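You operate a simulated robot arm through the tools that you are given. There is no shell and no other tool. Be economical: measure what you need, move in short steps, check, and stop when the job is done.

Carry out the task below with a simulated robot arm. There is one attempt and no reset: what you move stays moved.

Task
Wrap the short silver bush in the small wrap, roll its band flat.
Fine: plain flap under the banded flap; use the blue roller and put it back.
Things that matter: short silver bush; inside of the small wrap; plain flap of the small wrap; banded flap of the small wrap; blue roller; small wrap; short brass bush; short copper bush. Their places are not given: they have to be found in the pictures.

The check looks at the end state, three seconds after you hand in, the way a careful person would. Anything else that was tipped, shoved, dropped, spilled or broken makes it a failure.

Robot
A 6-joint arm with a two-finger parallel gripper, fixed in place. Base frame: the origin is at the foot of the arm, x ahead of it, y to its left, z up; the work surface is at about z = 426. Lengths are in mm, angles in degrees, forces in N, time in s.
With the tool pointing down near the work surface it reaches from about 100 to 740 mm from the base axis. Its first joint turns from -166.0 to 166.0 degrees. Payload 3.91 kg.
The tool frame sits at the grasp point between the pads (the TCP): z along the fingers, y along the line on which they close. The tips reach 30 mm beyond it. Largest opening 110 mm; finger width 20, thickness 10; the body of the gripper, 48 by 112 mm, starts 55 mm behind the TCP.
Orientation is told as [roll, pitch, yaw] about the base's x, y, z axes, in that order, counted from this pose: with the fingers straight down and closing along the base's y, the tool's x points along the base's -x, its y along +y and its z along -z.

Tools
- The arm moves only by the tool play_rows. Its argument "commands" is a list of rows, each a list of 7 numbers: the shift along the tool's x, y, z in units of 50 mm (1.0 is 50 mm), then the turn, a rotation vector about the tool's x, y, z in units of 6 degrees (1.0 is 6 degrees), then the finger opening in mm, from 0 to 110. In form: [[tx, ty, tz, wx, wy, wz, jaw], ...]. A call has 1 to 10 rows; each row shifts and turns the commanded pose from where the row before left it, along the tool's axes as they then stand. A call with a number of a shift or a turn outside -1 to 1 is refused whole. Rows are played at 5 a second. More than 50 mm and 8.6 degrees between two rows, or a gripper value outside its range, and nothing of the call is played. A pose out of reach is approached as far as the arm can. The call stops where the force on the tool passes 90 N (or 10 N more than at its start, if that is more) or the arm is blocked; 0.2 s more then pass. Each finger travels about 45 mm/s and halts on what it meets, pressing with about 40 N; the grip force reading is that of the motor and also rises with nothing between the fingers. The clock runs only during rows and for 0.2 s after the last one: add rows that do not move to give the fingers time. It gives the time, the measured TCP pose, the force on the tool (base axes), the opening and the grip force at its end, in the units of the frame above (readings bear some noise).
- Cameras (640 x 400 px; columns grow to the right, rows downward): "scene" is fixed at [27.9, -649.4, 1189.7]; the picture's right is [0.76, -0.66, 0.00], its down [-0.48, -0.55, -0.68] and it looks along [0.45, 0.51, -0.73] (base axes); focal length 329 px, centre (320, 200). "wrist" rides on the gripper at [71, 22, -107] in the tool frame; the picture's right is [-0.29, 0.96, 0.00], its down [-0.76, -0.23, -0.61] and it looks along [-0.58, -0.18, 0.79] (tool axes); focal length 243 px, centre (320, 200).
- camera(camera): a new picture of that camera. It takes no simulated time.
- slide_trunk(by): slides the trunk up (or, below 0, down) by that many mm; the arm rides with it, the base frame stays. It gives what a move gives, with no picture.
- locate(camera, pixels): for up to 12 pixels [column, row] of the newest picture of that camera ("zoom" is the newest enlarged one), the place [x, y, z] in the base frame of the surface seen there, good to about 3 mm, but the place of the scene camera against the robot may be out by one fixed shift of up to 25 mm in any direction. It takes no simulated time.
- zoom(camera, box): a new picture of the part [left, top, right, bottom] of that camera's present view, enlarged. It takes no simulated time.
- sign_off(): hands the job in; it is judged then, once.

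Keep the steps short. Do not move on a guess: measure, check each grasp and each placing, and mend mistakes. In all there are 80 turns and 38 pictures (those below and enlarged ones count). Leave the gripper open and the arm clear of the work at the hand-in unless told otherwise, and finish with a single line.

The tools are called after "Call:" as name(argument=value, ...) on one line, values as JSON. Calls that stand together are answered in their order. play_rows: Moves the arm, as the interface text tells. Its arguments: {"type":"object","properties":{"commands":{"type":"array"}},"required":["commands"]} The other tools are called the same way: slide_trunk (by) slides the trunk up or down; camera (camera) takes a picture; locate (camera, pixels) gives the place of the surface under pixels of a picture; zoom (camera, box) takes an enlarged picture of a part of a camera's view; sign_off () hands the job in.

At the start:

```text
time_s: 0.0
ee_pos: [425.5, -327.6, 842.0]
tcp_rot: [0.0, 0.0, -0.1]
contact_force: [0.2, 0.4, 0.8]
grip_width: 110.1
finger_force: 0.0
trunk travel left (down, up): [-300.0, 290.0]
```

scene: 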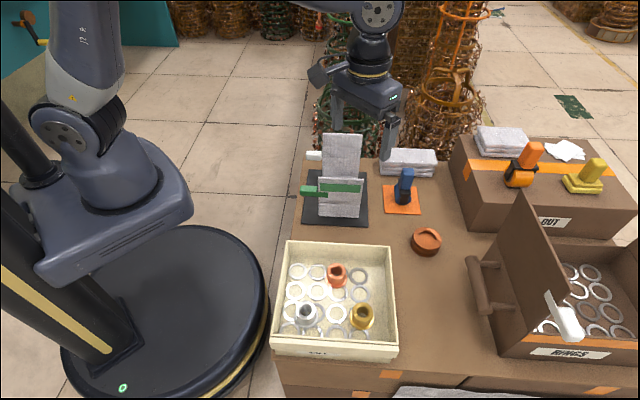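
wrist: 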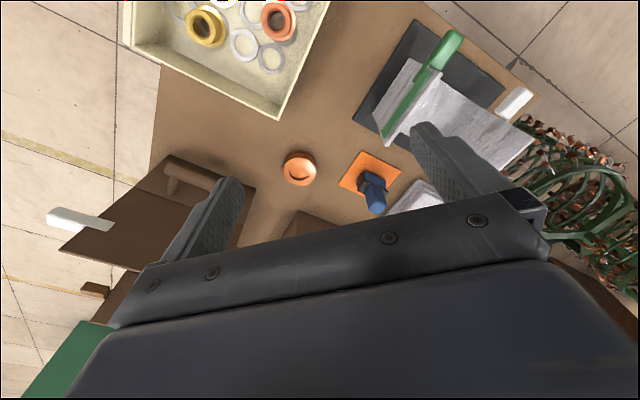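

I see a tray with three bushes (silver near (305,315), copper near (337,275), brass near (362,317)), and the wrap on a dark mat near (338,190). The blue roller is near (404,188). I'll enlarge both areas next.

Call:
zoom(camera="scene", box=[290, 120, 450, 220])

Call:
zoom(camera="scene", box=[265, 235, 425, 335])

```text
4.00 times, centred on (370, 170) of scene
```

zoom: 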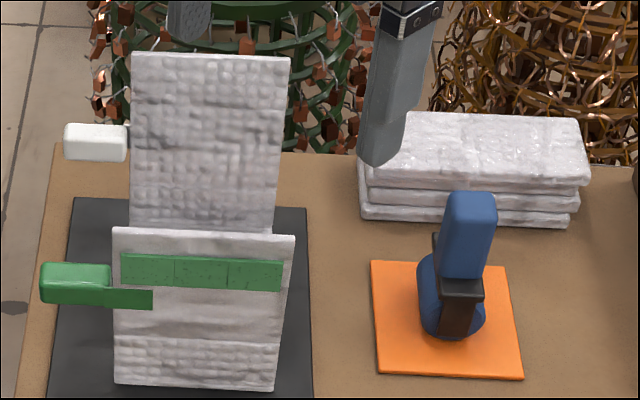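

```text
4.00 times, centred on (345, 285) of scene
```

zoom: 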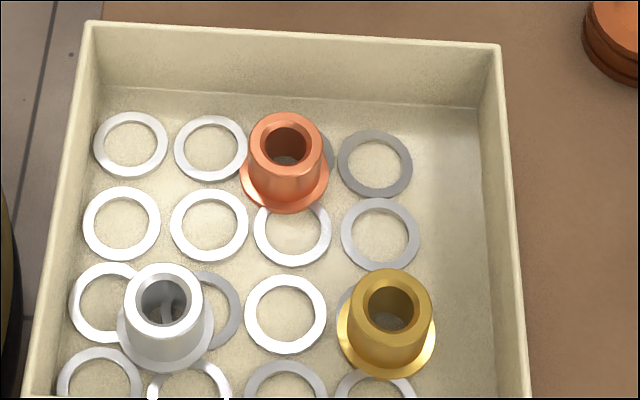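

The wrap seems to have two raised flaps: a white tab (plain) and a green tab (banded). I'll measure points on it, and on the bushes.

Call:
locate(camera="scene", pixels=[[323, 134], [361, 136], [324, 175], [358, 176], [314, 156], [310, 191], [320, 179], [362, 181], [319, 215], [358, 217], [305, 188], [340, 205]])

Call:
locate(camera="zoom", pixels=[[165, 270], [165, 322], [125, 340], [208, 345], [287, 120], [390, 275], [285, 318], [90, 30], [495, 50], [480, 250], [60, 330], [165, 365]])

Call:
zoom(camera="wrist", box=[330, 0, 554, 140])

```text
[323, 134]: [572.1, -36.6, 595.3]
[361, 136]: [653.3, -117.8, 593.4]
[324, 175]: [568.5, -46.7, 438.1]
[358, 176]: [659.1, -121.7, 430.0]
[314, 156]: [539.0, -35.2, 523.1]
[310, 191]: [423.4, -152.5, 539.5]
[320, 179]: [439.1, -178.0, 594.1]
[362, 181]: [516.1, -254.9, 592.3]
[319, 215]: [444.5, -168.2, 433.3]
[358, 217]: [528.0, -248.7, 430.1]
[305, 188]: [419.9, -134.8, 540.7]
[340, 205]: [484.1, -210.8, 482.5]
```

```text
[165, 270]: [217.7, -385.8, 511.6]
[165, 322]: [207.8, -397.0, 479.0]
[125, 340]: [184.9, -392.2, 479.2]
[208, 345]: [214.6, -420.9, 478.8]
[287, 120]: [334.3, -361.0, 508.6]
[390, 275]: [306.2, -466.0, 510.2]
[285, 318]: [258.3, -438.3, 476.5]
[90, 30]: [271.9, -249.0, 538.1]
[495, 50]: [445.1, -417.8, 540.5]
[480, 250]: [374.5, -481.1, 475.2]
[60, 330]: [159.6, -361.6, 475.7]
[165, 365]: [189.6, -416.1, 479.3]
```

```text
2.86 times, centred on (442, 70) of wrist
```

zoom: 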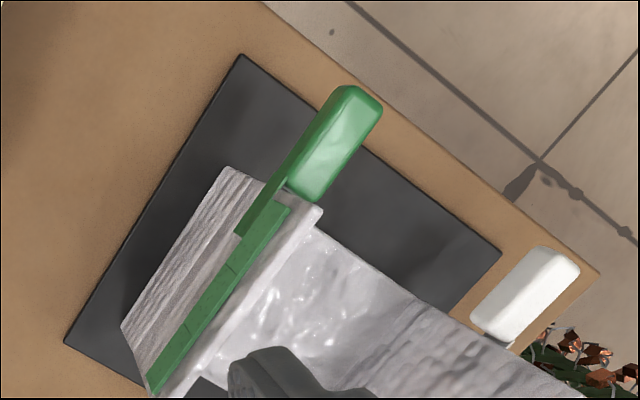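

The wrap is a U with two vertical flaps. The far one is plain and the near one is banded. Next I'll compare scene and wrist measurements to find the scene camera's shift.

Call:
locate(camera="wrist", pixels=[[457, 36], [507, 100], [374, 180], [343, 186], [370, 154], [415, 20], [354, 116], [279, 117], [278, 22], [205, 27], [399, 170], [372, 205]])

Call:
locate(camera="scene", pixels=[[384, 186], [384, 213], [420, 214], [415, 188], [304, 221], [368, 223], [368, 172], [309, 170], [407, 171], [397, 353], [284, 242], [426, 236]])

```text
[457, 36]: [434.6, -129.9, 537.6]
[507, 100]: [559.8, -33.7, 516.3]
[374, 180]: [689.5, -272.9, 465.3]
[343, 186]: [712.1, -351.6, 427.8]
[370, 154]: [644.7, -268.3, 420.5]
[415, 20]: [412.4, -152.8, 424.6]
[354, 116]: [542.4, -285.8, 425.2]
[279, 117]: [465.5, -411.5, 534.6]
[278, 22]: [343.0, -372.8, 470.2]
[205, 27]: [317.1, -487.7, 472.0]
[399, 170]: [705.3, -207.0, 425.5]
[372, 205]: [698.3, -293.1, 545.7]
```

```text
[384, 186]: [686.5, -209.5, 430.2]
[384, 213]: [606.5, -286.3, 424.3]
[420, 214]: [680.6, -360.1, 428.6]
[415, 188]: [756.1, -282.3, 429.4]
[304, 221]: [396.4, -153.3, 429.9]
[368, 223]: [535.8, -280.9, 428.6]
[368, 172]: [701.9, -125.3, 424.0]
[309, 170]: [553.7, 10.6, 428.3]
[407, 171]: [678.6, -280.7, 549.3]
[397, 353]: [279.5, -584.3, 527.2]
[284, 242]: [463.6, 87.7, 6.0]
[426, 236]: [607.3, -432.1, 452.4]
```

The scene shift looks like roughly +10 to +20 mm in x. I'll move the gripper above the silver bush, near (222,-400,640), for an accurate wrist view.

Call:
play_rows(commands=[[0.58, -0.206, 0.577, 0, 0, 0, 100], [0.58, -0.206, 0.577, 0, 0, 0, 90], [0.58, -0.206, 0.577, 0, 0, 0, 80], [0.58, -0.206, 0.577, 0, 0, 0, 70], [0.58, -0.206, 0.577, 0, 0, 0, 60], [0.58, -0.206, 0.577, 0, 0, 0, 60], [0.58, -0.206, 0.577, 0, 0, 0, 60], [0, 0, 0, 0, 0, 0, 60], [0, 0, 0, 0, 0, 0, 60]])

Call:
camera(camera="wrist")

```text
time_s: 2.0
ee_pos: [220.8, -399.2, 638.3]
tcp_rot: [0.0, -0.1, 0.0]
contact_force: [0.7, 0.2, 0.1]
grip_width: 59.7
finger_force: 0.0
trunk travel left (down, up): [-300.0, 290.0]
```

```text
32 pictures are left
```

wrist: 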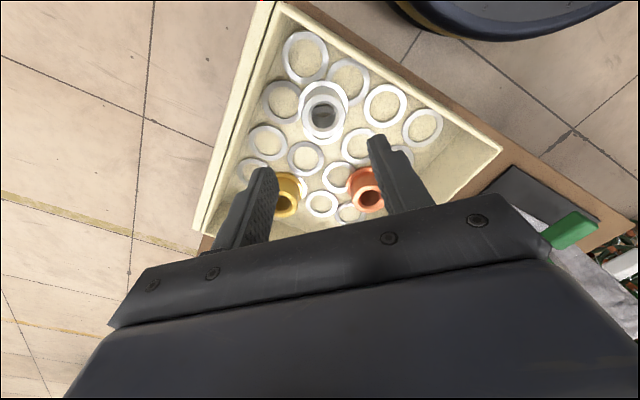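

The silver bush is at (323,112) in the wrist view. I'll measure its rim and flange.

Call:
zoom(camera="wrist", box=[275, 70, 371, 130])

```text
6.67 times, centred on (323, 100) of wrist
```

zoom: 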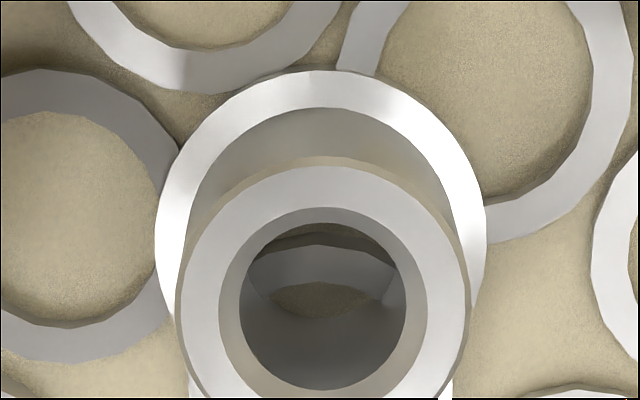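

Call:
locate(camera="zoom", pixels=[[200, 305], [449, 305], [325, 187], [325, 395], [175, 240], [470, 230], [320, 90], [100, 250], [320, 290]])

Call:
locate(camera="wrist", pixels=[[323, 132], [370, 197], [287, 197], [497, 150], [267, 15], [200, 235], [290, 10], [490, 153]])

```text
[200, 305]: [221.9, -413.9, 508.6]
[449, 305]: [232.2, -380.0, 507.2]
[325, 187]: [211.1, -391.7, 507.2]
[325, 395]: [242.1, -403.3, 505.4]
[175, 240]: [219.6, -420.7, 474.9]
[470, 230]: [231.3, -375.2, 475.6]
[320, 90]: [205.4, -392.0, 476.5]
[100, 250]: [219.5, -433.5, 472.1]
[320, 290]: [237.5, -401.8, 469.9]
```

```text
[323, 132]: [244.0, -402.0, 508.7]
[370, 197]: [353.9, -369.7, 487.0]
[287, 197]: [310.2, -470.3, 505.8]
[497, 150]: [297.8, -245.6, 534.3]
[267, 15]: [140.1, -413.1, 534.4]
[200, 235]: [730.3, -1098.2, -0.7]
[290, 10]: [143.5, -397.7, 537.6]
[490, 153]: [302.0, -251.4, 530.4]
```

Rim centre is about (227,-397), top at z≈507, and the floor at 471. I'll turn the gripper to yaw -45 so it closes across the wrap's flaps, and centre over the bush.

Call:
play_rows(commands=[[-0.12, 0.04, 0, 0, 0, 0.9375, 70], [0, 0, 0, 0, 0, 0.9375, 70], [0, 0, 0, 0, 0, 0.9375, 70], [0, 0, 0, 0, 0, 0.9375, 70], [0, 0, 0, 0, 0, 0.9375, 70], [0, 0, 0, 0, 0, 0.9375, 70], [0, 0, 0, 0, 0, 0.9375, 70], [0, 0, 0, 0, 0, 0.9375, 70], [0, 0, 0, 0, 0, 0, 70], [0, 0, 0, 0, 0, 0, 70]])

Call:
zoom(camera="wrist", box=[224, 50, 416, 170])

```text
time_s: 4.2
ee_pos: [229.8, -397.5, 639.2]
tcp_rot: [0.0, 0.0, -45.0]
contact_force: [-0.6, 0.0, 0.6]
grip_width: 69.8
finger_force: 0.2
trunk travel left (down, up): [-300.0, 290.0]
```

```text
3.33 times, centred on (320, 110) of wrist
```

zoom: 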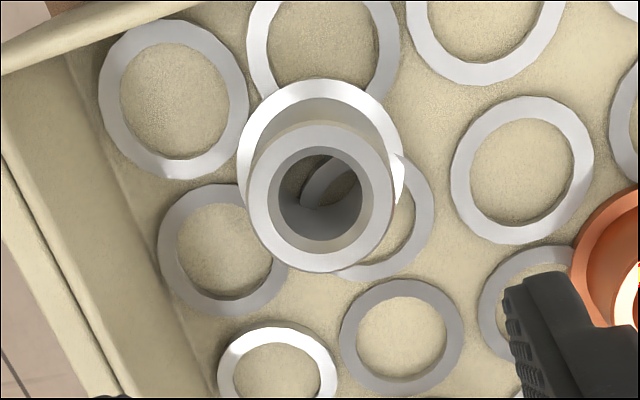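

Now I'll re-measure the rim from this view to centre precisely.

Call:
locate(camera="zoom", pixels=[[263, 198], [379, 198], [320, 143], [320, 253], [279, 158], [361, 239], [279, 239], [361, 158]])

```text
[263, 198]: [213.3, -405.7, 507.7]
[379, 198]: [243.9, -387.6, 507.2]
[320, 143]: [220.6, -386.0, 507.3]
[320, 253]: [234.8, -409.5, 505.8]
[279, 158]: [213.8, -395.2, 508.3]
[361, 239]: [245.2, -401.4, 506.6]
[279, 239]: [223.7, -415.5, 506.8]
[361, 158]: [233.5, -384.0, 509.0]
```

Bush centre is (228.6,-398.1), within 1.5 mm of the TCP. I'll descend to TCP z≈511, then close.

Call:
play_rows(commands=[[0, 0, 0.9, 0, 0, 0, 70], [0, 0, 0.9, 0, 0, 0, 70], [0, 0, 0.5, 0, 0, 0, 70], [0, 0, 0.26, 0, 0, 0, 70], [0, 0, 0, 0, 0, 0, 70], [0, 0, 0, 0, 0, 0, 30], [0, 0, 0, 0, 0, 0, 20], [0, 0, 0, 0, 0, 0, 20], [0, 0, 0, 0, 0, 0, 20]])

```text
time_s: 6.2
ee_pos: [229.1, -398.5, 511.5]
tcp_rot: [0.1, 0.1, -45.1]
contact_force: [0.3, 0.3, 0.3]
grip_width: 42.6
finger_force: 39.8
trunk travel left (down, up): [-300.0, 290.0]
```

It grips at 42.6 mm with 39.8 N. Lifting straight up to clear the tray and flaps.

Call:
play_rows(commands=[[0, 0, -0.4, 0, 0, 0, 20], [0, 0, -0.9, 0, 0, 0, 20], [0, 0, -0.9, 0, 0, 0, 20], [0, 0, -0.9, 0, 0, 0, 20], [0, 0, -0.9, 0, 0, 0, 20], [0, 0, -0.2, 0, 0, 0, 20], [0, 0, 0, 0, 0, 0, 20]])

Call:
camera(camera="wrist")

```text
time_s: 7.8
ee_pos: [228.2, -398.0, 721.1]
tcp_rot: [0.0, 0.0, -45.0]
contact_force: [0.6, 0.2, -1.7]
grip_width: 43.0
finger_force: 40.5
trunk travel left (down, up): [-300.0, 290.0]
```

```text
29 pictures are left
```

wrist: 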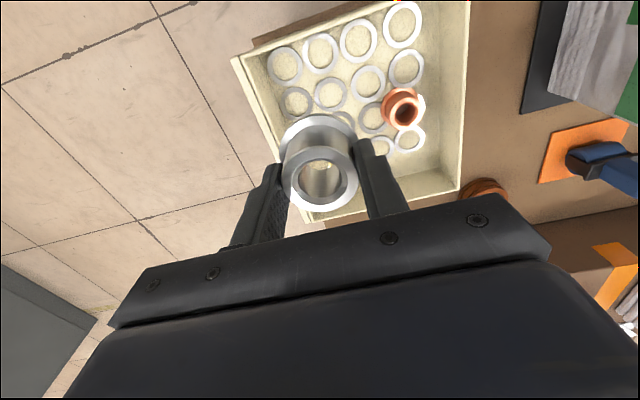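

The bush hangs straight. I'll move across to hover near the wrap and measure it from the wrist camera.

Call:
play_rows(commands=[[-0.028, 0.93, -0.087, 0, 0, 0, 20], [-0.028, 0.93, -0.087, 0, 0, 0, 20], [-0.028, 0.93, -0.087, 0, 0, 0, 20], [-0.028, 0.93, -0.087, 0, 0, 0, 20], [-0.028, 0.93, -0.087, 0, 0, 0, 20], [-0.028, 0.93, -0.087, 0, 0, 0, 20], [-0.028, 0.93, -0.087, 0, 0, 0, 20], [-0.028, 0.93, -0.087, 0, 0, 0, 20], [-0.028, 0.93, -0.087, 0, 0, 0, 20], [0, 0, 0, 0, 0, 0, 20]])

Call:
camera(camera="wrist")

```text
time_s: 10.0
ee_pos: [533.2, -112.0, 760.1]
tcp_rot: [0.0, -0.1, -44.9]
contact_force: [0.9, -0.1, -1.6]
grip_width: 43.1
finger_force: 40.2
trunk travel left (down, up): [-300.0, 290.0]
```

```text
28 pictures are left
```

wrist: 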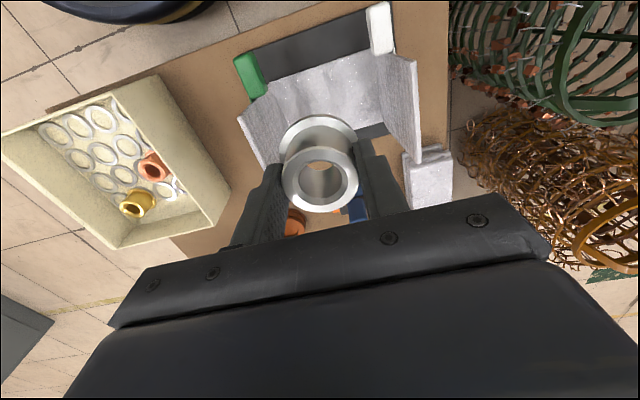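

The wrap is visible with both tabs at (250,75) green and (380,28) white. I'll enlarge it and measure.

Call:
zoom(camera="wrist", box=[224, 0, 448, 140])

```text
2.86 times, centred on (336, 70) of wrist
```

zoom: 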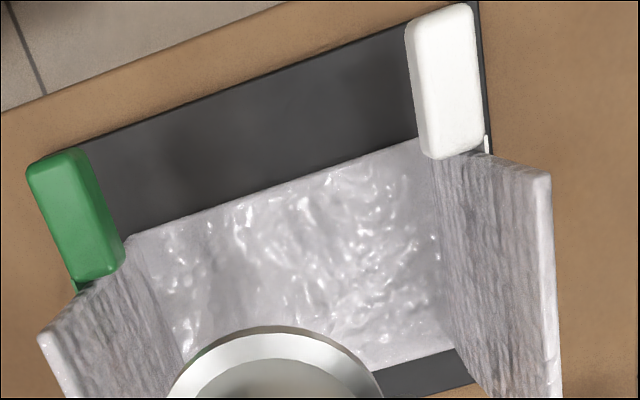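

Call:
locate(camera="zoom", pixels=[[130, 238], [415, 140], [455, 345], [182, 350], [300, 250], [40, 340], [548, 178], [62, 155], [110, 268], [440, 20], [455, 150], [384, 366]])

```text
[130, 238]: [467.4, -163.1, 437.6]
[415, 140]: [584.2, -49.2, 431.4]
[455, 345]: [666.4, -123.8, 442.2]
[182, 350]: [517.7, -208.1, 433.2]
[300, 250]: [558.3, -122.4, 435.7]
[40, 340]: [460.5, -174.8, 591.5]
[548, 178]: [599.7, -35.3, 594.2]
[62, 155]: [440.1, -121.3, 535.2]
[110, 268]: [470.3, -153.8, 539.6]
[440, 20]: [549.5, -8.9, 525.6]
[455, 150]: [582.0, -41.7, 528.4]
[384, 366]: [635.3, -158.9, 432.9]
```

The base spans roughly 213–380 mm along the fold direction and 447–561 mm across it. That puts its centre at about (568.2,-144.6), with its surface at z≈434. I'll move over the centre and descend partway.

Call:
play_rows(commands=[[-0.956, 0.034, 0, 0, 0, 0, 20], [0, 0, 0, 0, 0, 0, 20], [0, 0, 0.9, 0, 0, 0, 20], [0, 0, 0.9, 0, 0, 0, 20], [0, 0, 0.9, 0, 0, 0, 20], [0, 0, 0.9, 0, 0, 0, 20], [0, 0, 0, 0, 0, 0, 20]])

Call:
camera(camera="scene")

```text
time_s: 11.6
ee_pos: [566.9, -144.2, 579.5]
tcp_rot: [0.0, 0.0, -45.0]
contact_force: [0.0, -0.3, -2.8]
grip_width: 42.7
finger_force: 40.0
trunk travel left (down, up): [-300.0, 290.0]
```

```text
26 pictures are left
```

scene: 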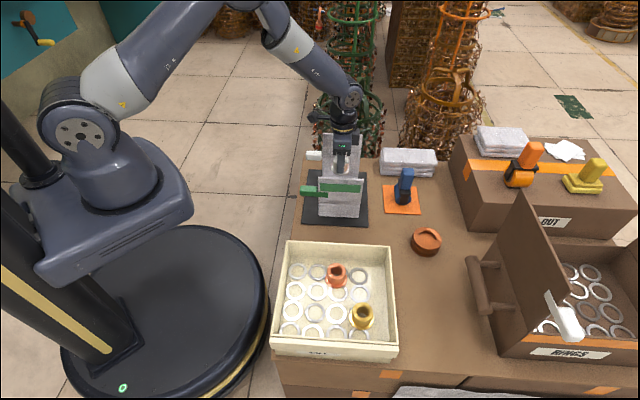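

Clear of both flaps. I'll lower gently to TCP z≈480, then creep until I feel contact.

Call:
play_rows(commands=[[0, 0, 0.7, 0, 0, 0, 20], [0, 0, 0.7, 0, 0, 0, 20], [0, 0, 0.5, 0, 0, 0, 20], [0, 0, 0.1, 0, 0, 0, 20], [0, 0, 0, 0, 0, 0, 20]])

```text
time_s: 12.8
ee_pos: [568.3, -143.1, 478.4]
tcp_rot: [0.0, 0.0, -45.0]
contact_force: [-0.1, 0.3, -1.7]
grip_width: 42.8
finger_force: 40.2
trunk travel left (down, up): [-300.0, 290.0]
```

Call:
play_rows(commands=[[0, 0, 0.03, 0, 0, 0, 20], [0, 0, 0.03, 0, 0, 0, 20], [0, 0, 0.02, 0, 0, 0, 20], [0, 0, 0, 0, 0, 0, 20]])

```text
time_s: 13.8
ee_pos: [568.1, -143.2, 474.0]
tcp_rot: [0.0, 0.0, -45.0]
contact_force: [0.0, 0.1, -1.7]
grip_width: 43.0
finger_force: 40.2
trunk travel left (down, up): [-300.0, 290.0]
```

No contact yet, so I keep creeping down.

Call:
play_rows(commands=[[0, 0, 0.03, 0, 0, 0, 20], [0, 0, 0.03, 0, 0, 0, 20], [0, 0, 0, 0, 0, 0, 20]])

```text
time_s: 14.6
ee_pos: [567.4, -143.2, 474.0]
tcp_rot: [0.1, -0.2, -45.0]
contact_force: [-4.7, 0.7, 18.8]
grip_width: 42.8
finger_force: 40.4
trunk travel left (down, up): [-300.0, 290.0]
```

Contact at 18.8 N. I'll ease off slightly, open to 64 mm, and then rise straight up.

Call:
play_rows(commands=[[0, 0, -0.04, 0, 0, 0, 20], [0, 0, 0, 0, 0, 0, 64], [0, 0, 0, 0, 0, 0, 64], [0, 0, 0, 0, 0, 0, 64]])

Call:
play_rows(commands=[[0, 0, -0.5, 0, 0, 0, 64], [0, 0, -0.9, 0, 0, 0, 64], [0, 0, -0.9, 0, 0, 0, 64], [0, 0, -0.9, 0, 0, 0, 64], [0, 0, -0.9, 0, 0, 0, 64], [0.9, 0, -0.4, 0, 0, 0, 64], [0.9, 0, 0, 0, 0, 0, 64], [0, 0, 0, 0, 0, 0, 64]])

Call:
zoom(camera="wrist", box=[192, 0, 448, 160])

```text
time_s: 15.6
ee_pos: [568.3, -142.7, 473.8]
tcp_rot: [0.0, 0.0, -44.9]
contact_force: [0.2, -0.2, -0.1]
grip_width: 64.0
finger_force: 0.1
trunk travel left (down, up): [-300.0, 290.0]
```

```text
time_s: 17.4
ee_pos: [504.1, -79.8, 699.4]
tcp_rot: [0.1, 0.0, -45.0]
contact_force: [0.2, 0.1, 0.8]
grip_width: 64.1
finger_force: 0.1
trunk travel left (down, up): [-300.0, 290.0]
```

```text
2.50 times, centred on (320, 80) of wrist
```

zoom: 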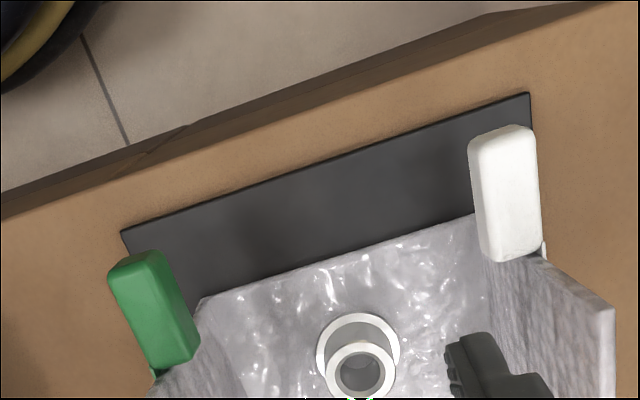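

The bush stands upright in the middle of the wrap. Next is the plain far flap. I'll close the fingers and move behind it (fold coordinate 440, mid-width), with tips at z≈570.

Call:
play_rows(commands=[[-0.455, 0.7, 0, 0, 0, 0, 40], [-0.455, 0.7, 0, 0, 0, 0, 20], [-0.455, 0.7, 0, 0, 0, 0, 0], [-0.455, 0.7, 0, 0, 0, 0, 0], [0, 0, 0, 0, 0, 0, 0], [0, 0, 0.95, 0, 0, 0, 0], [0, 0, 0.95, 0, 0, 0, 0], [0, 0, 0, 0, 0, 0, 0]])

Call:
camera(camera="wrist")

```text
time_s: 19.2
ee_pos: [667.5, -45.7, 603.4]
tcp_rot: [0.0, 0.0, -45.0]
contact_force: [-1.1, 0.0, -0.1]
grip_width: 0.0
finger_force: 37.6
trunk travel left (down, up): [-300.0, 290.0]
```

```text
24 pictures are left
```

wrist: 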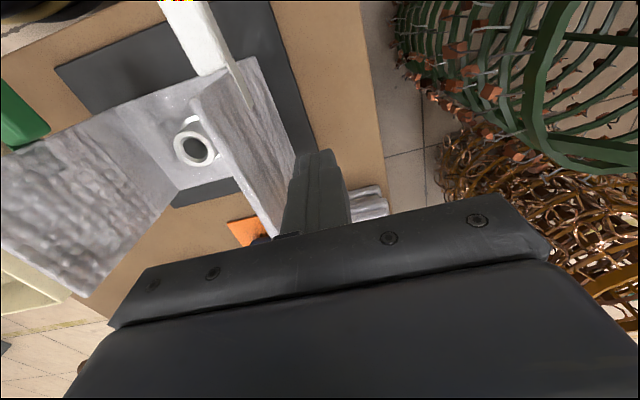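

The closed fingers are behind the plain flap. I push it inward along an arc to about 30° of lean, then look.

Call:
play_rows(commands=[[0, -0.58, 0.06, 0, 0, 0, 0], [0, -0.36, 0.1, 0, 0, 0, 0], [0, -0.34, 0.14, 0, 0, 0, 0], [0, -0.32, 0.1, 0, 0, 0, 0], [0, -0.32, 0.12, 0, 0, 0, 0], [0, 0, 0, 0, 0, 0, 0]])

Call:
camera(camera="wrist")

```text
time_s: 20.6
ee_pos: [599.7, -113.7, 577.9]
tcp_rot: [-0.1, 0.0, -44.9]
contact_force: [0.1, 0.3, 0.0]
grip_width: 0.0
finger_force: 37.5
trunk travel left (down, up): [-300.0, 290.0]
```

```text
23 pictures are left
```

wrist: 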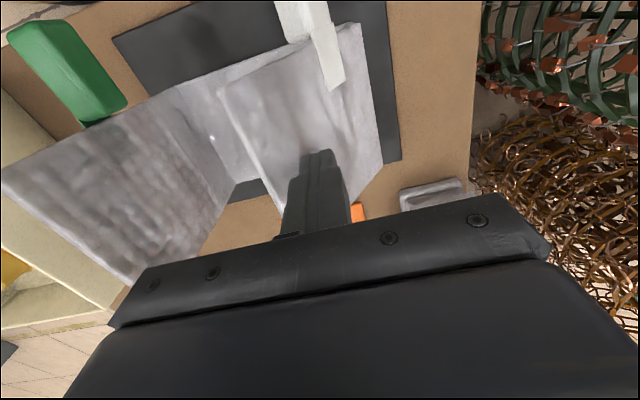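

The flap folds easily with almost no force. I continue the arc to about 60°.

Call:
play_rows(commands=[[0, -0.28, 0.2, 0, 0, 0, 0], [0, -0.28, 0.2, 0, 0, 0, 0], [0, -0.24, 0.26, 0, 0, 0, 0], [0, -0.2, 0.26, 0, 0, 0, 0], [0, 0, 0, 0, 0, 0, 0]])

Call:
camera(camera="wrist")

```text
time_s: 21.8
ee_pos: [565.0, -148.6, 531.2]
tcp_rot: [0.0, 0.0, -45.1]
contact_force: [0.3, -0.2, 0.5]
grip_width: 0.0
finger_force: 38.4
trunk travel left (down, up): [-300.0, 290.0]
```

```text
22 pictures are left
```

wrist: 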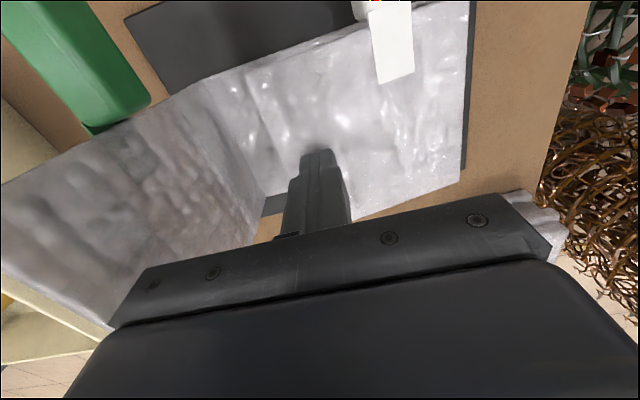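

The flap appears to have fallen well over. I'll measure its surface.

Call:
locate(camera="wrist", pixels=[[400, 150], [360, 100], [300, 70], [260, 130], [220, 120], [440, 60], [390, 50], [300, 110], [280, 160], [340, 50]])

Call:
zoom(camera="scene", box=[290, 120, 450, 220])

```text
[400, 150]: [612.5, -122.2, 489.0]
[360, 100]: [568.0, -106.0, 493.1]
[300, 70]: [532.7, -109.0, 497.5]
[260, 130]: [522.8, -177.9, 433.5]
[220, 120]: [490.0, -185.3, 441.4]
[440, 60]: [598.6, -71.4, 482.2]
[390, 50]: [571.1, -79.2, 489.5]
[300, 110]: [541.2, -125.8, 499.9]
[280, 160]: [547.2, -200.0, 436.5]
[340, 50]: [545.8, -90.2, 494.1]
```

```text
4.00 times, centred on (370, 170) of scene
```

zoom: 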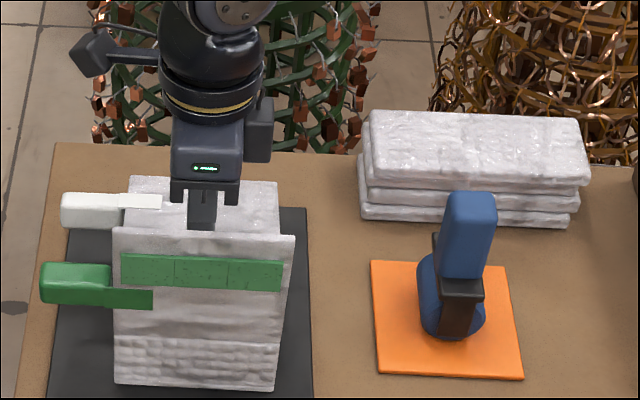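

The flap folds at a crease: its lower ~48 mm stays vertical and the upper part lies nearly flat at z 482–500. I'll press down gently until contact with the bush.

Call:
play_rows(commands=[[0, 0, 0.08, 0, 0, 0, 0], [0, 0, 0.06, 0, 0, 0, 0], [0, 0, 0.06, 0, 0, 0, 0], [0, 0, 0, 0, 0, 0, 0]])

Call:
locate(camera="scene", pixels=[[320, 184]])

```text
time_s: 22.8
ee_pos: [564.3, -148.0, 522.0]
tcp_rot: [-0.1, 0.0, -44.9]
contact_force: [-0.3, -0.4, 0.1]
grip_width: 0.0
finger_force: 38.3
trunk travel left (down, up): [-300.0, 290.0]
```

```text
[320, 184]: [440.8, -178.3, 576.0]
```

Call:
play_rows(commands=[[0, 0, 0.06, 0, 0, 0, 0], [0, 0, 0.06, 0, 0, 0, 0], [0, 0, 0.06, 0, 0, 0, 0], [0, 0, 0, 0, 0, 0, 0]])

Call:
camera(camera="wrist")

```text
time_s: 23.8
ee_pos: [564.9, -149.6, 515.3]
tcp_rot: [0.1, 0.0, -44.9]
contact_force: [-0.4, 1.0, 0.7]
grip_width: 0.1
finger_force: 38.0
trunk travel left (down, up): [-300.0, 290.0]
```

```text
20 pictures are left
```

wrist: 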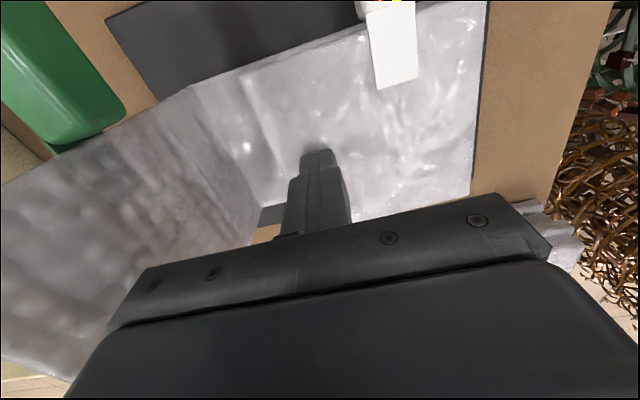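

Call:
locate(camera="wrist", pixels=[[280, 110], [400, 150], [300, 90], [360, 110], [255, 90], [450, 60], [285, 150], [245, 130]])

```text
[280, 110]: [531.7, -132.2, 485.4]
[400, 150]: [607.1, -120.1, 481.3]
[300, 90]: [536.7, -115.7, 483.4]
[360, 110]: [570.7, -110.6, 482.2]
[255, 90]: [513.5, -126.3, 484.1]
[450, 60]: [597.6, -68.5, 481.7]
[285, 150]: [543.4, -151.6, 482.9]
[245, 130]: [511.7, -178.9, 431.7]
```

The plain flap is now flat at z≈483. I'll rise straight up and see whether it stays.

Call:
play_rows(commands=[[0, 0, -0.3, 0, 0, 0, 0], [0, 0, -0.8, 0, 0, 0, 0], [0, 0, -0.9, 0, 0, 0, 0], [0, 0, -0.7, 0, 0, 0, 0], [0, 0, 0, 0, 0, 0, 0]])

Call:
zoom(camera="wrist", box=[160, 0, 480, 200])

```text
time_s: 25.0
ee_pos: [564.5, -147.5, 648.6]
tcp_rot: [0.0, 0.0, -45.0]
contact_force: [0.2, 0.6, 1.0]
grip_width: 0.0
finger_force: 37.6
trunk travel left (down, up): [-300.0, 290.0]
```

```text
2.00 times, centred on (320, 100) of wrist
```

zoom: 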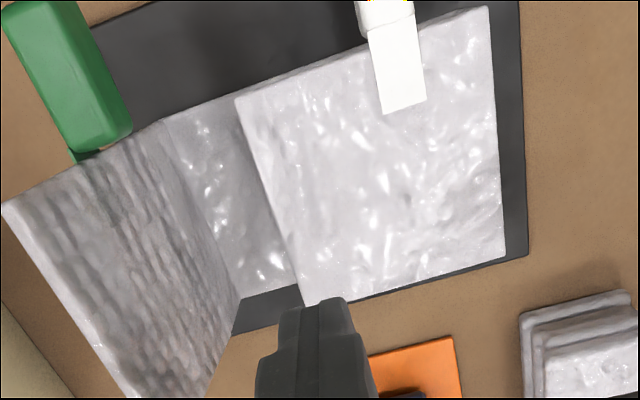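

The plain flap stays flat. Next I move over to the near side, outside the banded flap, and descend there.

Call:
play_rows(commands=[[0, -0.87, -0.1, 0, 0, 0, 0], [0, -0.87, 0, 0, 0, 0, 0], [0, -0.87, 0, 0, 0, 0, 0], [0, 0, 0, 0, 0, 0, 0], [0, 0, 0.5, 0, 0, 0, 0], [0, 0, 0.5, 0, 0, 0, 0], [0, 0, 0, 0, 0, 0, 0]])

Call:
zoom(camera="scene", box=[290, 120, 450, 220])

```text
time_s: 26.6
ee_pos: [471.3, -240.4, 602.8]
tcp_rot: [0.0, -0.1, -45.0]
contact_force: [0.6, -1.2, -0.8]
grip_width: 0.1
finger_force: 37.7
trunk travel left (down, up): [-300.0, 290.0]
```

```text
4.00 times, centred on (370, 170) of scene
```

zoom: 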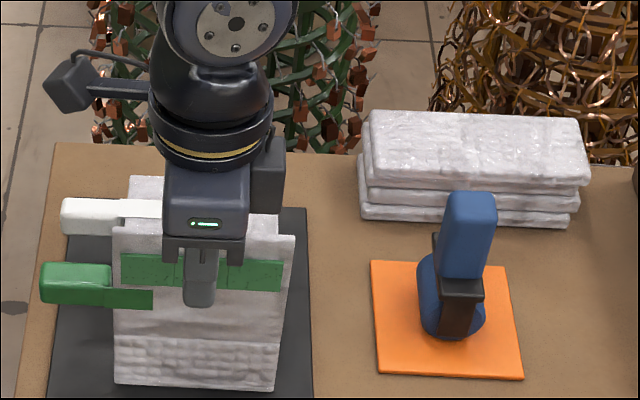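

The fingers are outside the banded flap. I push along the mirrored arc.

Call:
play_rows(commands=[[0, 0.53, 0.06, 0, 0, 0, 0], [0, 0.36, 0.1, 0, 0, 0, 0], [0, 0.34, 0.14, 0, 0, 0, 0], [0, 0.32, 0.1, 0, 0, 0, 0], [0, 0.32, 0.12, 0, 0, 0, 0], [0, 0.28, 0.2, 0, 0, 0, 0], [0, 0.28, 0.2, 0, 0, 0, 0], [0, 0.24, 0.26, 0, 0, 0, 0], [0, 0.2, 0.2, 0, 0, 0, 0], [0, 0, 0, 0, 0, 0, 0]])

Call:
camera(camera="wrist")

```text
time_s: 28.8
ee_pos: [574.8, -138.3, 533.1]
tcp_rot: [0.1, 0.0, -45.1]
contact_force: [-0.1, -0.2, 0.2]
grip_width: 0.0
finger_force: 38.0
trunk travel left (down, up): [-300.0, 290.0]
```

```text
17 pictures are left
```

wrist: 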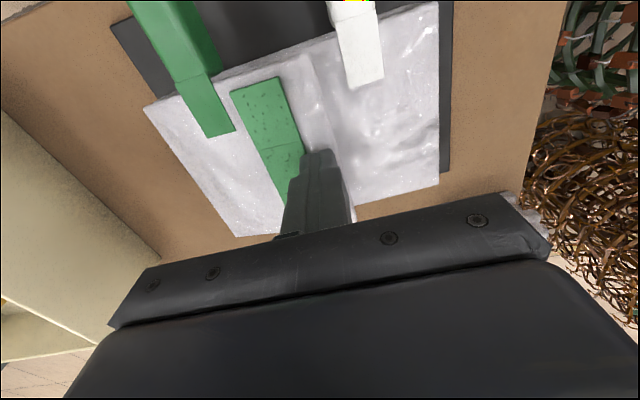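

The banded flap is over the plain one. I'll press its edge gently down, step by step.

Call:
play_rows(commands=[[0, 0, 0.06, 0, 0, 0, 0], [0, 0, 0.06, 0, 0, 0, 0], [0, 0, 0.04, 0, 0, 0, 0], [0, 0, 0, 0, 0, 0, 0]])

Call:
locate(camera="wrist", pixels=[[260, 90], [300, 80], [280, 130], [240, 93], [272, 78], [170, 120], [200, 170], [232, 225]])

```text
time_s: 29.8
ee_pos: [573.5, -137.6, 525.9]
tcp_rot: [0.0, -0.1, -45.0]
contact_force: [-0.4, 0.7, 0.0]
grip_width: 0.0
finger_force: 37.4
trunk travel left (down, up): [-300.0, 290.0]
```

```text
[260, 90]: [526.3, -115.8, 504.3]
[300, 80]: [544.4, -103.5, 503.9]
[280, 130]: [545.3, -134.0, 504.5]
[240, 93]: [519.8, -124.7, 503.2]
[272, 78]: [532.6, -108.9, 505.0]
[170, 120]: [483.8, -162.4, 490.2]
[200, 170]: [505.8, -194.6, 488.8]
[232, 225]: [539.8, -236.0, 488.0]
```

Call:
play_rows(commands=[[0, 0, 0.05, 0, 0, 0, 0], [0, 0, 0.05, 0, 0, 0, 0], [0, 0, 0.04, 0, 0, 0, 0], [0, 0, 0, 0, 0, 0, 0]])

Call:
play_rows(commands=[[0, 0, -0.4, 0, 0, 0, 0], [0, 0, -0.9, 0, 0, 0, 0], [0, 0, -0.9, 0, 0, 0, 0], [0, 0, -0.9, 0, 0, 0, 0], [0.4, 0, 0, 0, 0, 0, 0], [0, 0, 0, 0, 0, 0, 0]])

Call:
zoom(camera="wrist", box=[160, 0, 480, 200])

```text
time_s: 30.8
ee_pos: [574.0, -139.3, 519.4]
tcp_rot: [-0.1, -0.1, -44.9]
contact_force: [-0.6, 0.0, 1.0]
grip_width: 0.0
finger_force: 37.1
trunk travel left (down, up): [-300.0, 290.0]
```

```text
time_s: 32.2
ee_pos: [559.6, -125.4, 674.4]
tcp_rot: [0.0, 0.0, -45.0]
contact_force: [0.2, 0.3, 1.0]
grip_width: 0.0
finger_force: 37.5
trunk travel left (down, up): [-300.0, 290.0]
```

```text
2.00 times, centred on (320, 100) of wrist
```

zoom: 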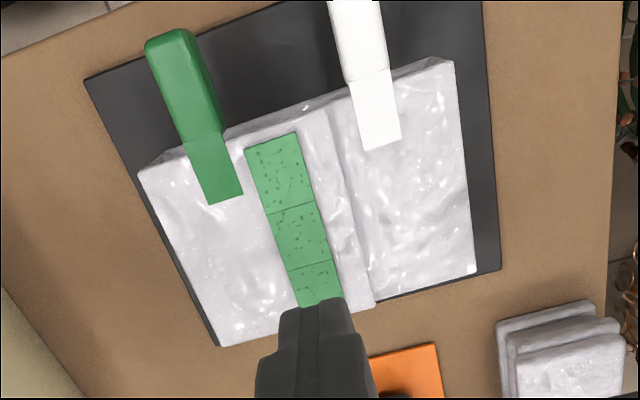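

Both flaps lie flat with the banded one on top. The band has three segments, so I'll measure them and the roller.

Call:
locate(camera="zoom", pixels=[[246, 150], [298, 132], [270, 215], [312, 202], [287, 272], [330, 260], [275, 175], [300, 235], [318, 285], [372, 305], [345, 230], [300, 303]])

Call:
zoom(camera="scene", box=[372, 155, 436, 220])

```text
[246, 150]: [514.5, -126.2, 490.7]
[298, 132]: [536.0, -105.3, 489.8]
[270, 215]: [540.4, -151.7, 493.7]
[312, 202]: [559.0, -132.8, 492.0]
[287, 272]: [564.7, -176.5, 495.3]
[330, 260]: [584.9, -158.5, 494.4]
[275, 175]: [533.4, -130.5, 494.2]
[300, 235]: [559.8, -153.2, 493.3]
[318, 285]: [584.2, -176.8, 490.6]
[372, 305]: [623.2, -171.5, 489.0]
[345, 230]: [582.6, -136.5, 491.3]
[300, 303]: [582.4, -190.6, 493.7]
```

```text
6.15 times, centred on (404, 188) of scene
```

zoom: 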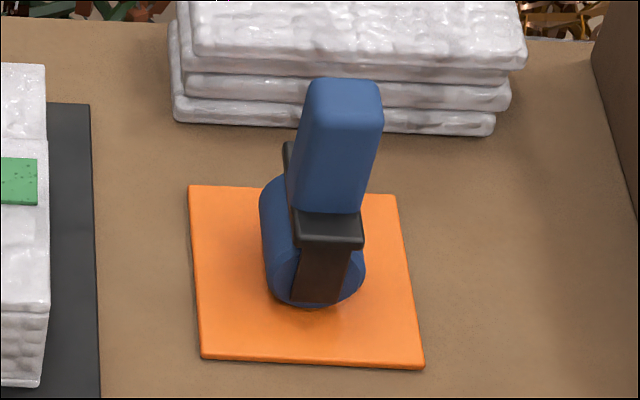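

The band runs from 453 to about 553 mm across the wrap, centred at fold coordinate ≈289.5, with its top at z≈493. The roller's axle points along the fold direction, so it rolls along the band. I'll move nearer the roller at this height to measure its handle.

Call:
play_rows(commands=[[-0.83, -0.185, 0, 0, 0, 0, 30], [-0.83, -0.185, 0, 0, 0, 0, 60], [-0.83, -0.185, 0, 0, 0, 0, 60], [-0.83, -0.185, 0, 0, 0, 0, 60], [0, 0, 0, 0, 0, 0, 60]])

Call:
zoom(camera="wrist", box=[224, 50, 480, 210])

```text
time_s: 33.4
ee_pos: [652.4, -270.0, 672.5]
tcp_rot: [-0.1, 0.0, -44.9]
contact_force: [0.1, 0.0, 0.1]
grip_width: 60.2
finger_force: 0.1
trunk travel left (down, up): [-300.0, 290.0]
```

```text
2.50 times, centred on (352, 130) of wrist
```

zoom: 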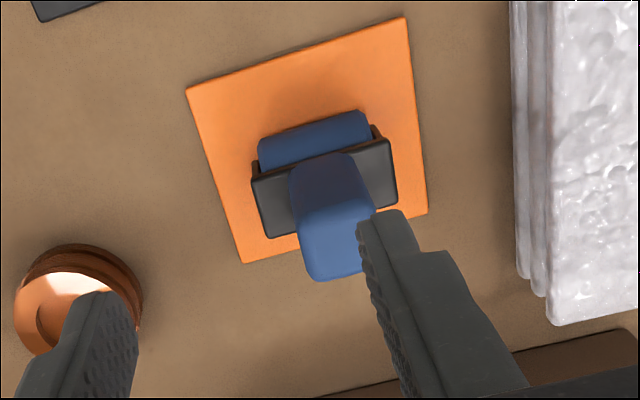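

The roller is clear: the wheel axle lies along the fold direction and the handle is centred on top. I'll measure it.

Call:
locate(camera="zoom", pixels=[[308, 215], [355, 210], [318, 270], [345, 265], [335, 240], [255, 180], [385, 140], [265, 150], [360, 120], [295, 190], [188, 90], [425, 210]])

Call:
locate(camera="zoom", pixels=[[405, 18], [242, 262], [345, 160], [325, 175], [302, 178], [270, 232], [390, 200], [310, 130]])

```text
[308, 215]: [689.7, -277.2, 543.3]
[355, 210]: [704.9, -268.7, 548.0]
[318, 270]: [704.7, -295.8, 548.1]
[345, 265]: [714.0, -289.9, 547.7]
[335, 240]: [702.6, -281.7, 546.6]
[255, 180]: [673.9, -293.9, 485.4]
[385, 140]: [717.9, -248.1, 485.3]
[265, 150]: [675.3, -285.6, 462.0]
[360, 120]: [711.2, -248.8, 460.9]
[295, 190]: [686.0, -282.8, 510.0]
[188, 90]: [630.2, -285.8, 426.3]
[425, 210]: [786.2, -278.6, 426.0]
```

```text
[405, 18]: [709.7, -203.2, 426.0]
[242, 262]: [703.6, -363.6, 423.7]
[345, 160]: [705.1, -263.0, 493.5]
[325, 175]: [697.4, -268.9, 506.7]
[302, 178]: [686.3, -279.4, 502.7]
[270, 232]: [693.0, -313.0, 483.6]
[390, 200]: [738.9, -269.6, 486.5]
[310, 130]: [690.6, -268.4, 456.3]
```

The handle is centred at about (704.5,-281.5), spanning z 488–547 and about 24 mm wide. The pad is centred at (707,-283). I'll move above it and check the arm reaches.

Call:
play_rows(commands=[[-0.448, 0.286, 0.2, 0, 0, 0, 60], [-0.448, 0.286, 0.2, 0, 0, 0, 60], [0, 0, 0.5, 0, 0, 0, 60], [0, 0, 0, 0, 0, 0, 60]])

```text
time_s: 34.4
ee_pos: [700.9, -280.4, 628.7]
tcp_rot: [0.0, 0.0, -45.1]
contact_force: [-0.2, -1.1, 0.0]
grip_width: 59.8
finger_force: 0.0
out of reach, approached as far as the arm can: row 2
trunk travel left (down, up): [-300.0, 290.0]
```

Call:
play_rows(commands=[[0, 0, 0, 0, 0, 0, 60], [0, 0, 0.3, 0, 0, 0, 60], [0, 0, 0, 0, 0, 0, 60], [0, 0, 0, 0, 0, 0, 60]])

```text
time_s: 35.4
ee_pos: [700.0, -278.0, 614.4]
tcp_rot: [0.0, 0.0, -45.0]
contact_force: [-0.7, -0.4, -0.6]
grip_width: 59.8
finger_force: 0.1
trunk travel left (down, up): [-300.0, 290.0]
```

I'm about 5 mm short along the far direction. I'll try nudging out and descending further.

Call:
play_rows(commands=[[0, 0, 0.4, 0, 0, 0, 60], [-0.1, 0.01, 0, 0, 0, 0, 60], [0, 0, 0, 0, 0, 0, 60]])

```text
time_s: 36.2
ee_pos: [698.6, -277.5, 594.6]
tcp_rot: [0.0, -0.1, -45.0]
contact_force: [-0.5, -0.7, -0.1]
grip_width: 60.1
finger_force: 0.0
out of reach, approached as far as the arm can: row 2
trunk travel left (down, up): [-300.0, 290.0]
```

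Reach shrinks as the arm goes lower, so the trunk should come down. I'll raise the TCP by 140 mm, then lower the trunk by 140 mm.

Call:
play_rows(commands=[[0, 0, -0.95, 0, 0, 0, 60], [0, 0, -0.95, 0, 0, 0, 60], [0, 0, -0.9, 0, 0, 0, 60], [0, 0, 0, 0, 0, 0, 60]])

Call:
slide_trunk(by=-140)

```text
time_s: 37.2
ee_pos: [696.3, -277.6, 734.5]
tcp_rot: [-0.1, -0.1, -45.0]
contact_force: [0.1, -1.3, -0.1]
grip_width: 60.0
finger_force: 0.0
trunk travel left (down, up): [-300.0, 290.0]
```

```text
time_s: 38.9
ee_pos: [696.8, -277.9, 594.3]
tcp_rot: [0.0, -0.1, -45.1]
contact_force: [0.4, 0.0, 0.9]
grip_width: 59.8
finger_force: 0.0
trunk travel left (down, up): [-160.0, 430.0]
```

Call:
play_rows(commands=[[-0.156, 0.056, 0, 0, 0, 0, 60], [0, 0, 0, 0, 0, 0, 60], [0, 0, 0, 0, 0, 0, 60]])

Call:
zoom(camera="wrist", box=[192, 50, 448, 210])

```text
time_s: 39.7
ee_pos: [695.6, -276.9, 594.6]
tcp_rot: [0.0, -0.1, -45.0]
contact_force: [0.6, 0.1, -0.7]
grip_width: 59.9
finger_force: 0.2
out of reach, approached as far as the arm can: row 1
trunk travel left (down, up): [-160.0, 430.0]
```

```text
2.50 times, centred on (320, 130) of wrist
```

zoom: 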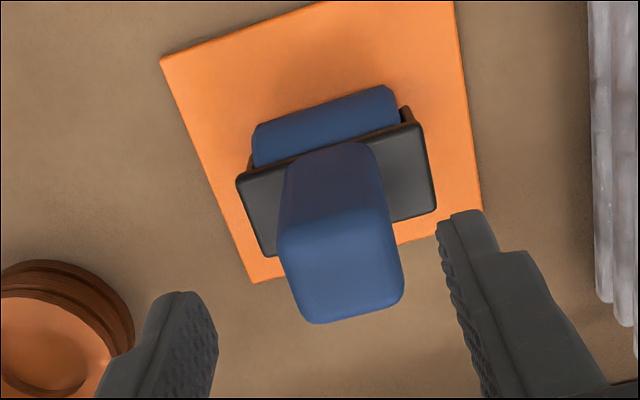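

Call:
locate(camera="zoom", pixels=[[283, 240], [392, 220], [312, 315], [398, 295], [345, 270], [340, 160]])

Call:
play_rows(commands=[[0, 0, 0.4, 0, 0, 0, 60], [-0.2, 0.06, 0.1, 0, 0, 0, 60], [0, 0, 0, 0, 0, 0, 60]])

```text
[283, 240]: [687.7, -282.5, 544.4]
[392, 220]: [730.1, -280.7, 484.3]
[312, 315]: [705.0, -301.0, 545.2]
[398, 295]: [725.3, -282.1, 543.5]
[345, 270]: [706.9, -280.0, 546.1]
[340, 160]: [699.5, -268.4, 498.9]
```

```text
time_s: 40.5
ee_pos: [699.2, -280.2, 568.6]
tcp_rot: [0.0, -0.2, -45.0]
contact_force: [0.5, 0.6, -0.3]
grip_width: 59.8
finger_force: 0.1
out of reach, approached as far as the arm can: row 2
trunk travel left (down, up): [-160.0, 430.0]
```

The handle centre is (706,-282), and I'm 3 mm and 6 mm off. I descend to z≈525 and nudge outward again.

Call:
play_rows(commands=[[0, 0, 0.45, 0, 0, 0, 60], [0, 0, 0.4, 0, 0, 0, 60], [-0.1, 0.06, 0, 0, 0, 0, 60], [0, 0, 0, 0, 0, 0, 60]])

```text
time_s: 41.5
ee_pos: [701.9, -278.6, 526.4]
tcp_rot: [0.2, -0.3, -45.0]
contact_force: [0.9, 0.0, -0.6]
grip_width: 60.1
finger_force: 0.2
out of reach, approached as far as the arm can: row 3
trunk travel left (down, up): [-160.0, 430.0]
```

Aligned across the handle and 6 mm short lengthwise, which still gives about 17 mm of pad overlap. Closing now.

Call:
play_rows(commands=[[0, 0, 0, 0, 0, 0, 40], [0, 0, 0, 0, 0, 0, 20], [0, 0, 0, 0, 0, 0, 10], [0, 0, 0, 0, 0, 0, 10], [0, 0, 0, 0, 0, 0, 10]])

Call:
play_rows(commands=[[0, 0, -0.2, 0, 0, 0, 10], [0, 0, -0.5, 0, 0, 0, 10], [0.4, 0, -0.8, 0, 0, 0, 10], [0, 0, -0.6, 0, 0, 0, 10], [0, 0, 0, 0, 0, 0, 10]])

Call:
camera(camera="wrist")

```text
time_s: 42.7
ee_pos: [701.9, -280.0, 526.4]
tcp_rot: [0.1, -0.2, -45.0]
contact_force: [0.5, 0.3, 1.5]
grip_width: 33.5
finger_force: 40.0
trunk travel left (down, up): [-160.0, 430.0]
```

```text
time_s: 43.9
ee_pos: [687.0, -264.4, 632.0]
tcp_rot: [-0.1, -0.1, -45.0]
contact_force: [-0.1, 0.0, -1.3]
grip_width: 33.7
finger_force: 40.7
trunk travel left (down, up): [-160.0, 430.0]
```

```text
12 pictures are left
```

wrist: 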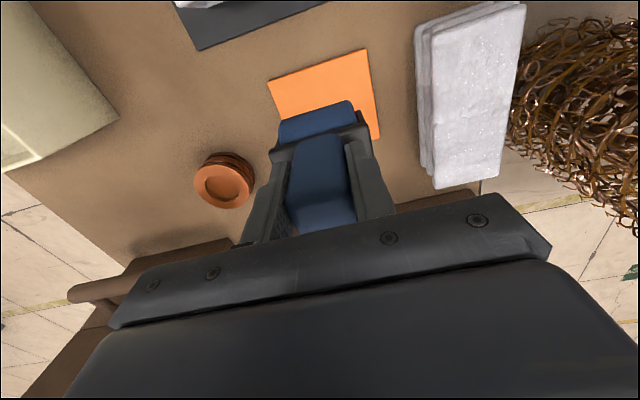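

The roller is held at 33.5 mm, and its wheel bottom is about 97 mm below the TCP. I'll carry it over the middle of the band, staying high.

Call:
play_rows(commands=[[0.87, -0.0415, 0, 0, 0, 0, 10], [0.87, -0.0415, 0, 0, 0, 0, 10], [0.87, -0.0415, 0, 0, 0, 0, 10], [0.87, -0.0415, 0, 0, 0, 0, 10], [0, 0, 0.4, 0, 0, 0, 10], [0, 0, 0, 0, 0, 0, 10]])

Call:
camera(camera="wrist")

```text
time_s: 45.3
ee_pos: [559.4, -149.0, 609.7]
tcp_rot: [0.0, -0.1, -45.0]
contact_force: [-0.4, -0.6, -2.6]
grip_width: 33.2
finger_force: 39.6
trunk travel left (down, up): [-160.0, 430.0]
```

```text
11 pictures are left
```

wrist: 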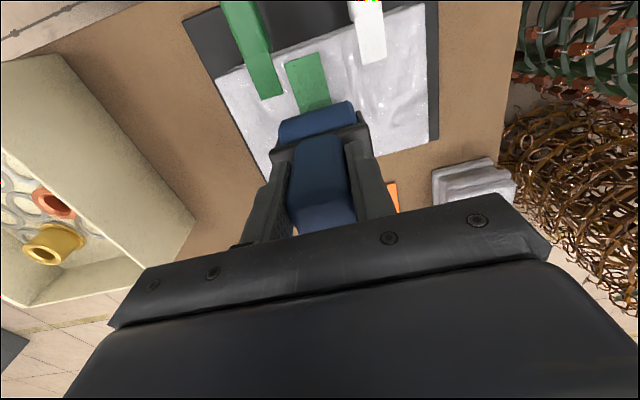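

Well lined up over the band. I'll lower slowly until the wheel presses.

Call:
play_rows(commands=[[0, 0.04, 0.14, 0, 0, 0, 10], [0, 0, 0.14, 0, 0, 0, 10], [0, 0, 0.08, 0, 0, 0, 10], [0, 0, 0, 0, 0, 0, 10]])

```text
time_s: 46.3
ee_pos: [558.6, -148.2, 592.3]
tcp_rot: [0.0, 0.0, -45.0]
contact_force: [-0.2, 0.1, -0.6]
grip_width: 33.5
finger_force: 39.6
trunk travel left (down, up): [-160.0, 430.0]
```

Call:
play_rows(commands=[[0, 0, 0.04, 0, 0, 0, 10], [0, 0, 0.04, 0, 0, 0, 10], [0, 0, 0, 0, 0, 0, 10]])

```text
time_s: 47.1
ee_pos: [558.5, -146.7, 588.9]
tcp_rot: [0.0, -0.2, -44.9]
contact_force: [-0.3, 0.2, -3.0]
grip_width: 33.5
finger_force: 40.0
trunk travel left (down, up): [-160.0, 430.0]
```

Call:
play_rows(commands=[[0, 0, 0.04, 0, 0, 0, 10], [0, 0, 0.04, 0, 0, 0, 10], [0, 0, 0, 0, 0, 0, 10]])

Call:
zoom(camera="scene", box=[290, 120, 450, 220])

```text
time_s: 47.9
ee_pos: [558.8, -147.4, 588.7]
tcp_rot: [0.3, -0.5, -44.9]
contact_force: [-2.4, 3.6, 26.8]
grip_width: 33.6
finger_force: 40.1
trunk travel left (down, up): [-160.0, 430.0]
```

```text
4.00 times, centred on (370, 170) of scene
```

zoom: 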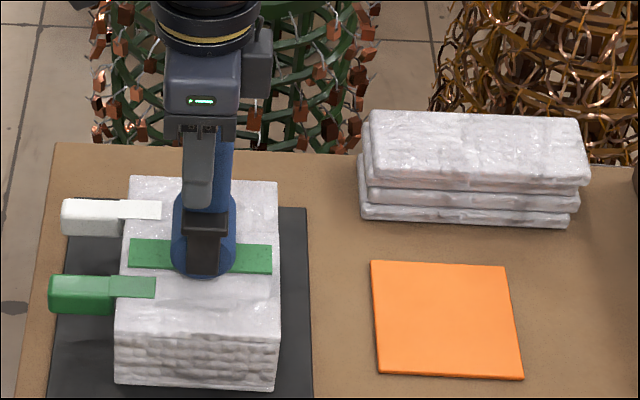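

Firm contact at 27 N. I roll toward the tab end of the band first.

Call:
play_rows(commands=[[0.18, 0, 0, 0, 0, 0, 10], [0.18, 0, 0, 0, 0, 0, 10], [0.18, 0, 0, 0, 0, 0, 10], [0.18, 0, 0, 0, 0, 0, 10], [0.18, 0, 0, 0, 0, 0, 10], [0.18, 0, 0, 0, 0, 0, 10], [0, 0, 0, 0, 0, 0, 10]])

```text
time_s: 49.5
ee_pos: [521.4, -108.9, 584.9]
tcp_rot: [0.0, -0.1, -45.1]
contact_force: [4.5, -4.2, 28.0]
grip_width: 33.5
finger_force: 39.7
trunk travel left (down, up): [-160.0, 430.0]
```

Force holds at 28 N and the near end is reached. Next I roll back over the full band length to the other end.

Call:
play_rows(commands=[[-0.212, 0, 0, 0, 0, 0, 10], [-0.212, 0, 0, 0, 0, 0, 10], [-0.212, 0, 0, 0, 0, 0, 10], [-0.212, 0, 0, 0, 0, 0, 10], [-0.212, 0, 0, 0, 0, 0, 10], [-0.212, 0, 0, 0, 0, 0, 10], [-0.212, 0, 0, 0, 0, 0, 10], [-0.212, 0, 0, 0, 0, 0, 10], [-0.212, 0, 0, 0, 0, 0, 10], [-0.212, 0, 0, 0, 0, 0, 10]])

```text
time_s: 51.7
ee_pos: [597.1, -183.9, 583.8]
tcp_rot: [0.1, -0.2, -44.9]
contact_force: [-1.5, 2.0, 5.6]
grip_width: 33.8
finger_force: 40.0
trunk travel left (down, up): [-160.0, 430.0]
```

Force dropped to 5.6 N at the far end. I'll press a little deeper and roll that end again toward the middle.

Call:
play_rows(commands=[[0.1, 0, 0.06, 0, 0, 0, 10], [-0.06, 0, 0.03, 0, 0, 0, 10], [0, 0, 0, 0, 0, 0, 10]])

```text
time_s: 52.5
ee_pos: [593.7, -180.7, 583.7]
tcp_rot: [0.2, -0.4, -45.0]
contact_force: [-0.4, 0.4, 32.2]
grip_width: 34.3
finger_force: 40.1
trunk travel left (down, up): [-160.0, 430.0]
```

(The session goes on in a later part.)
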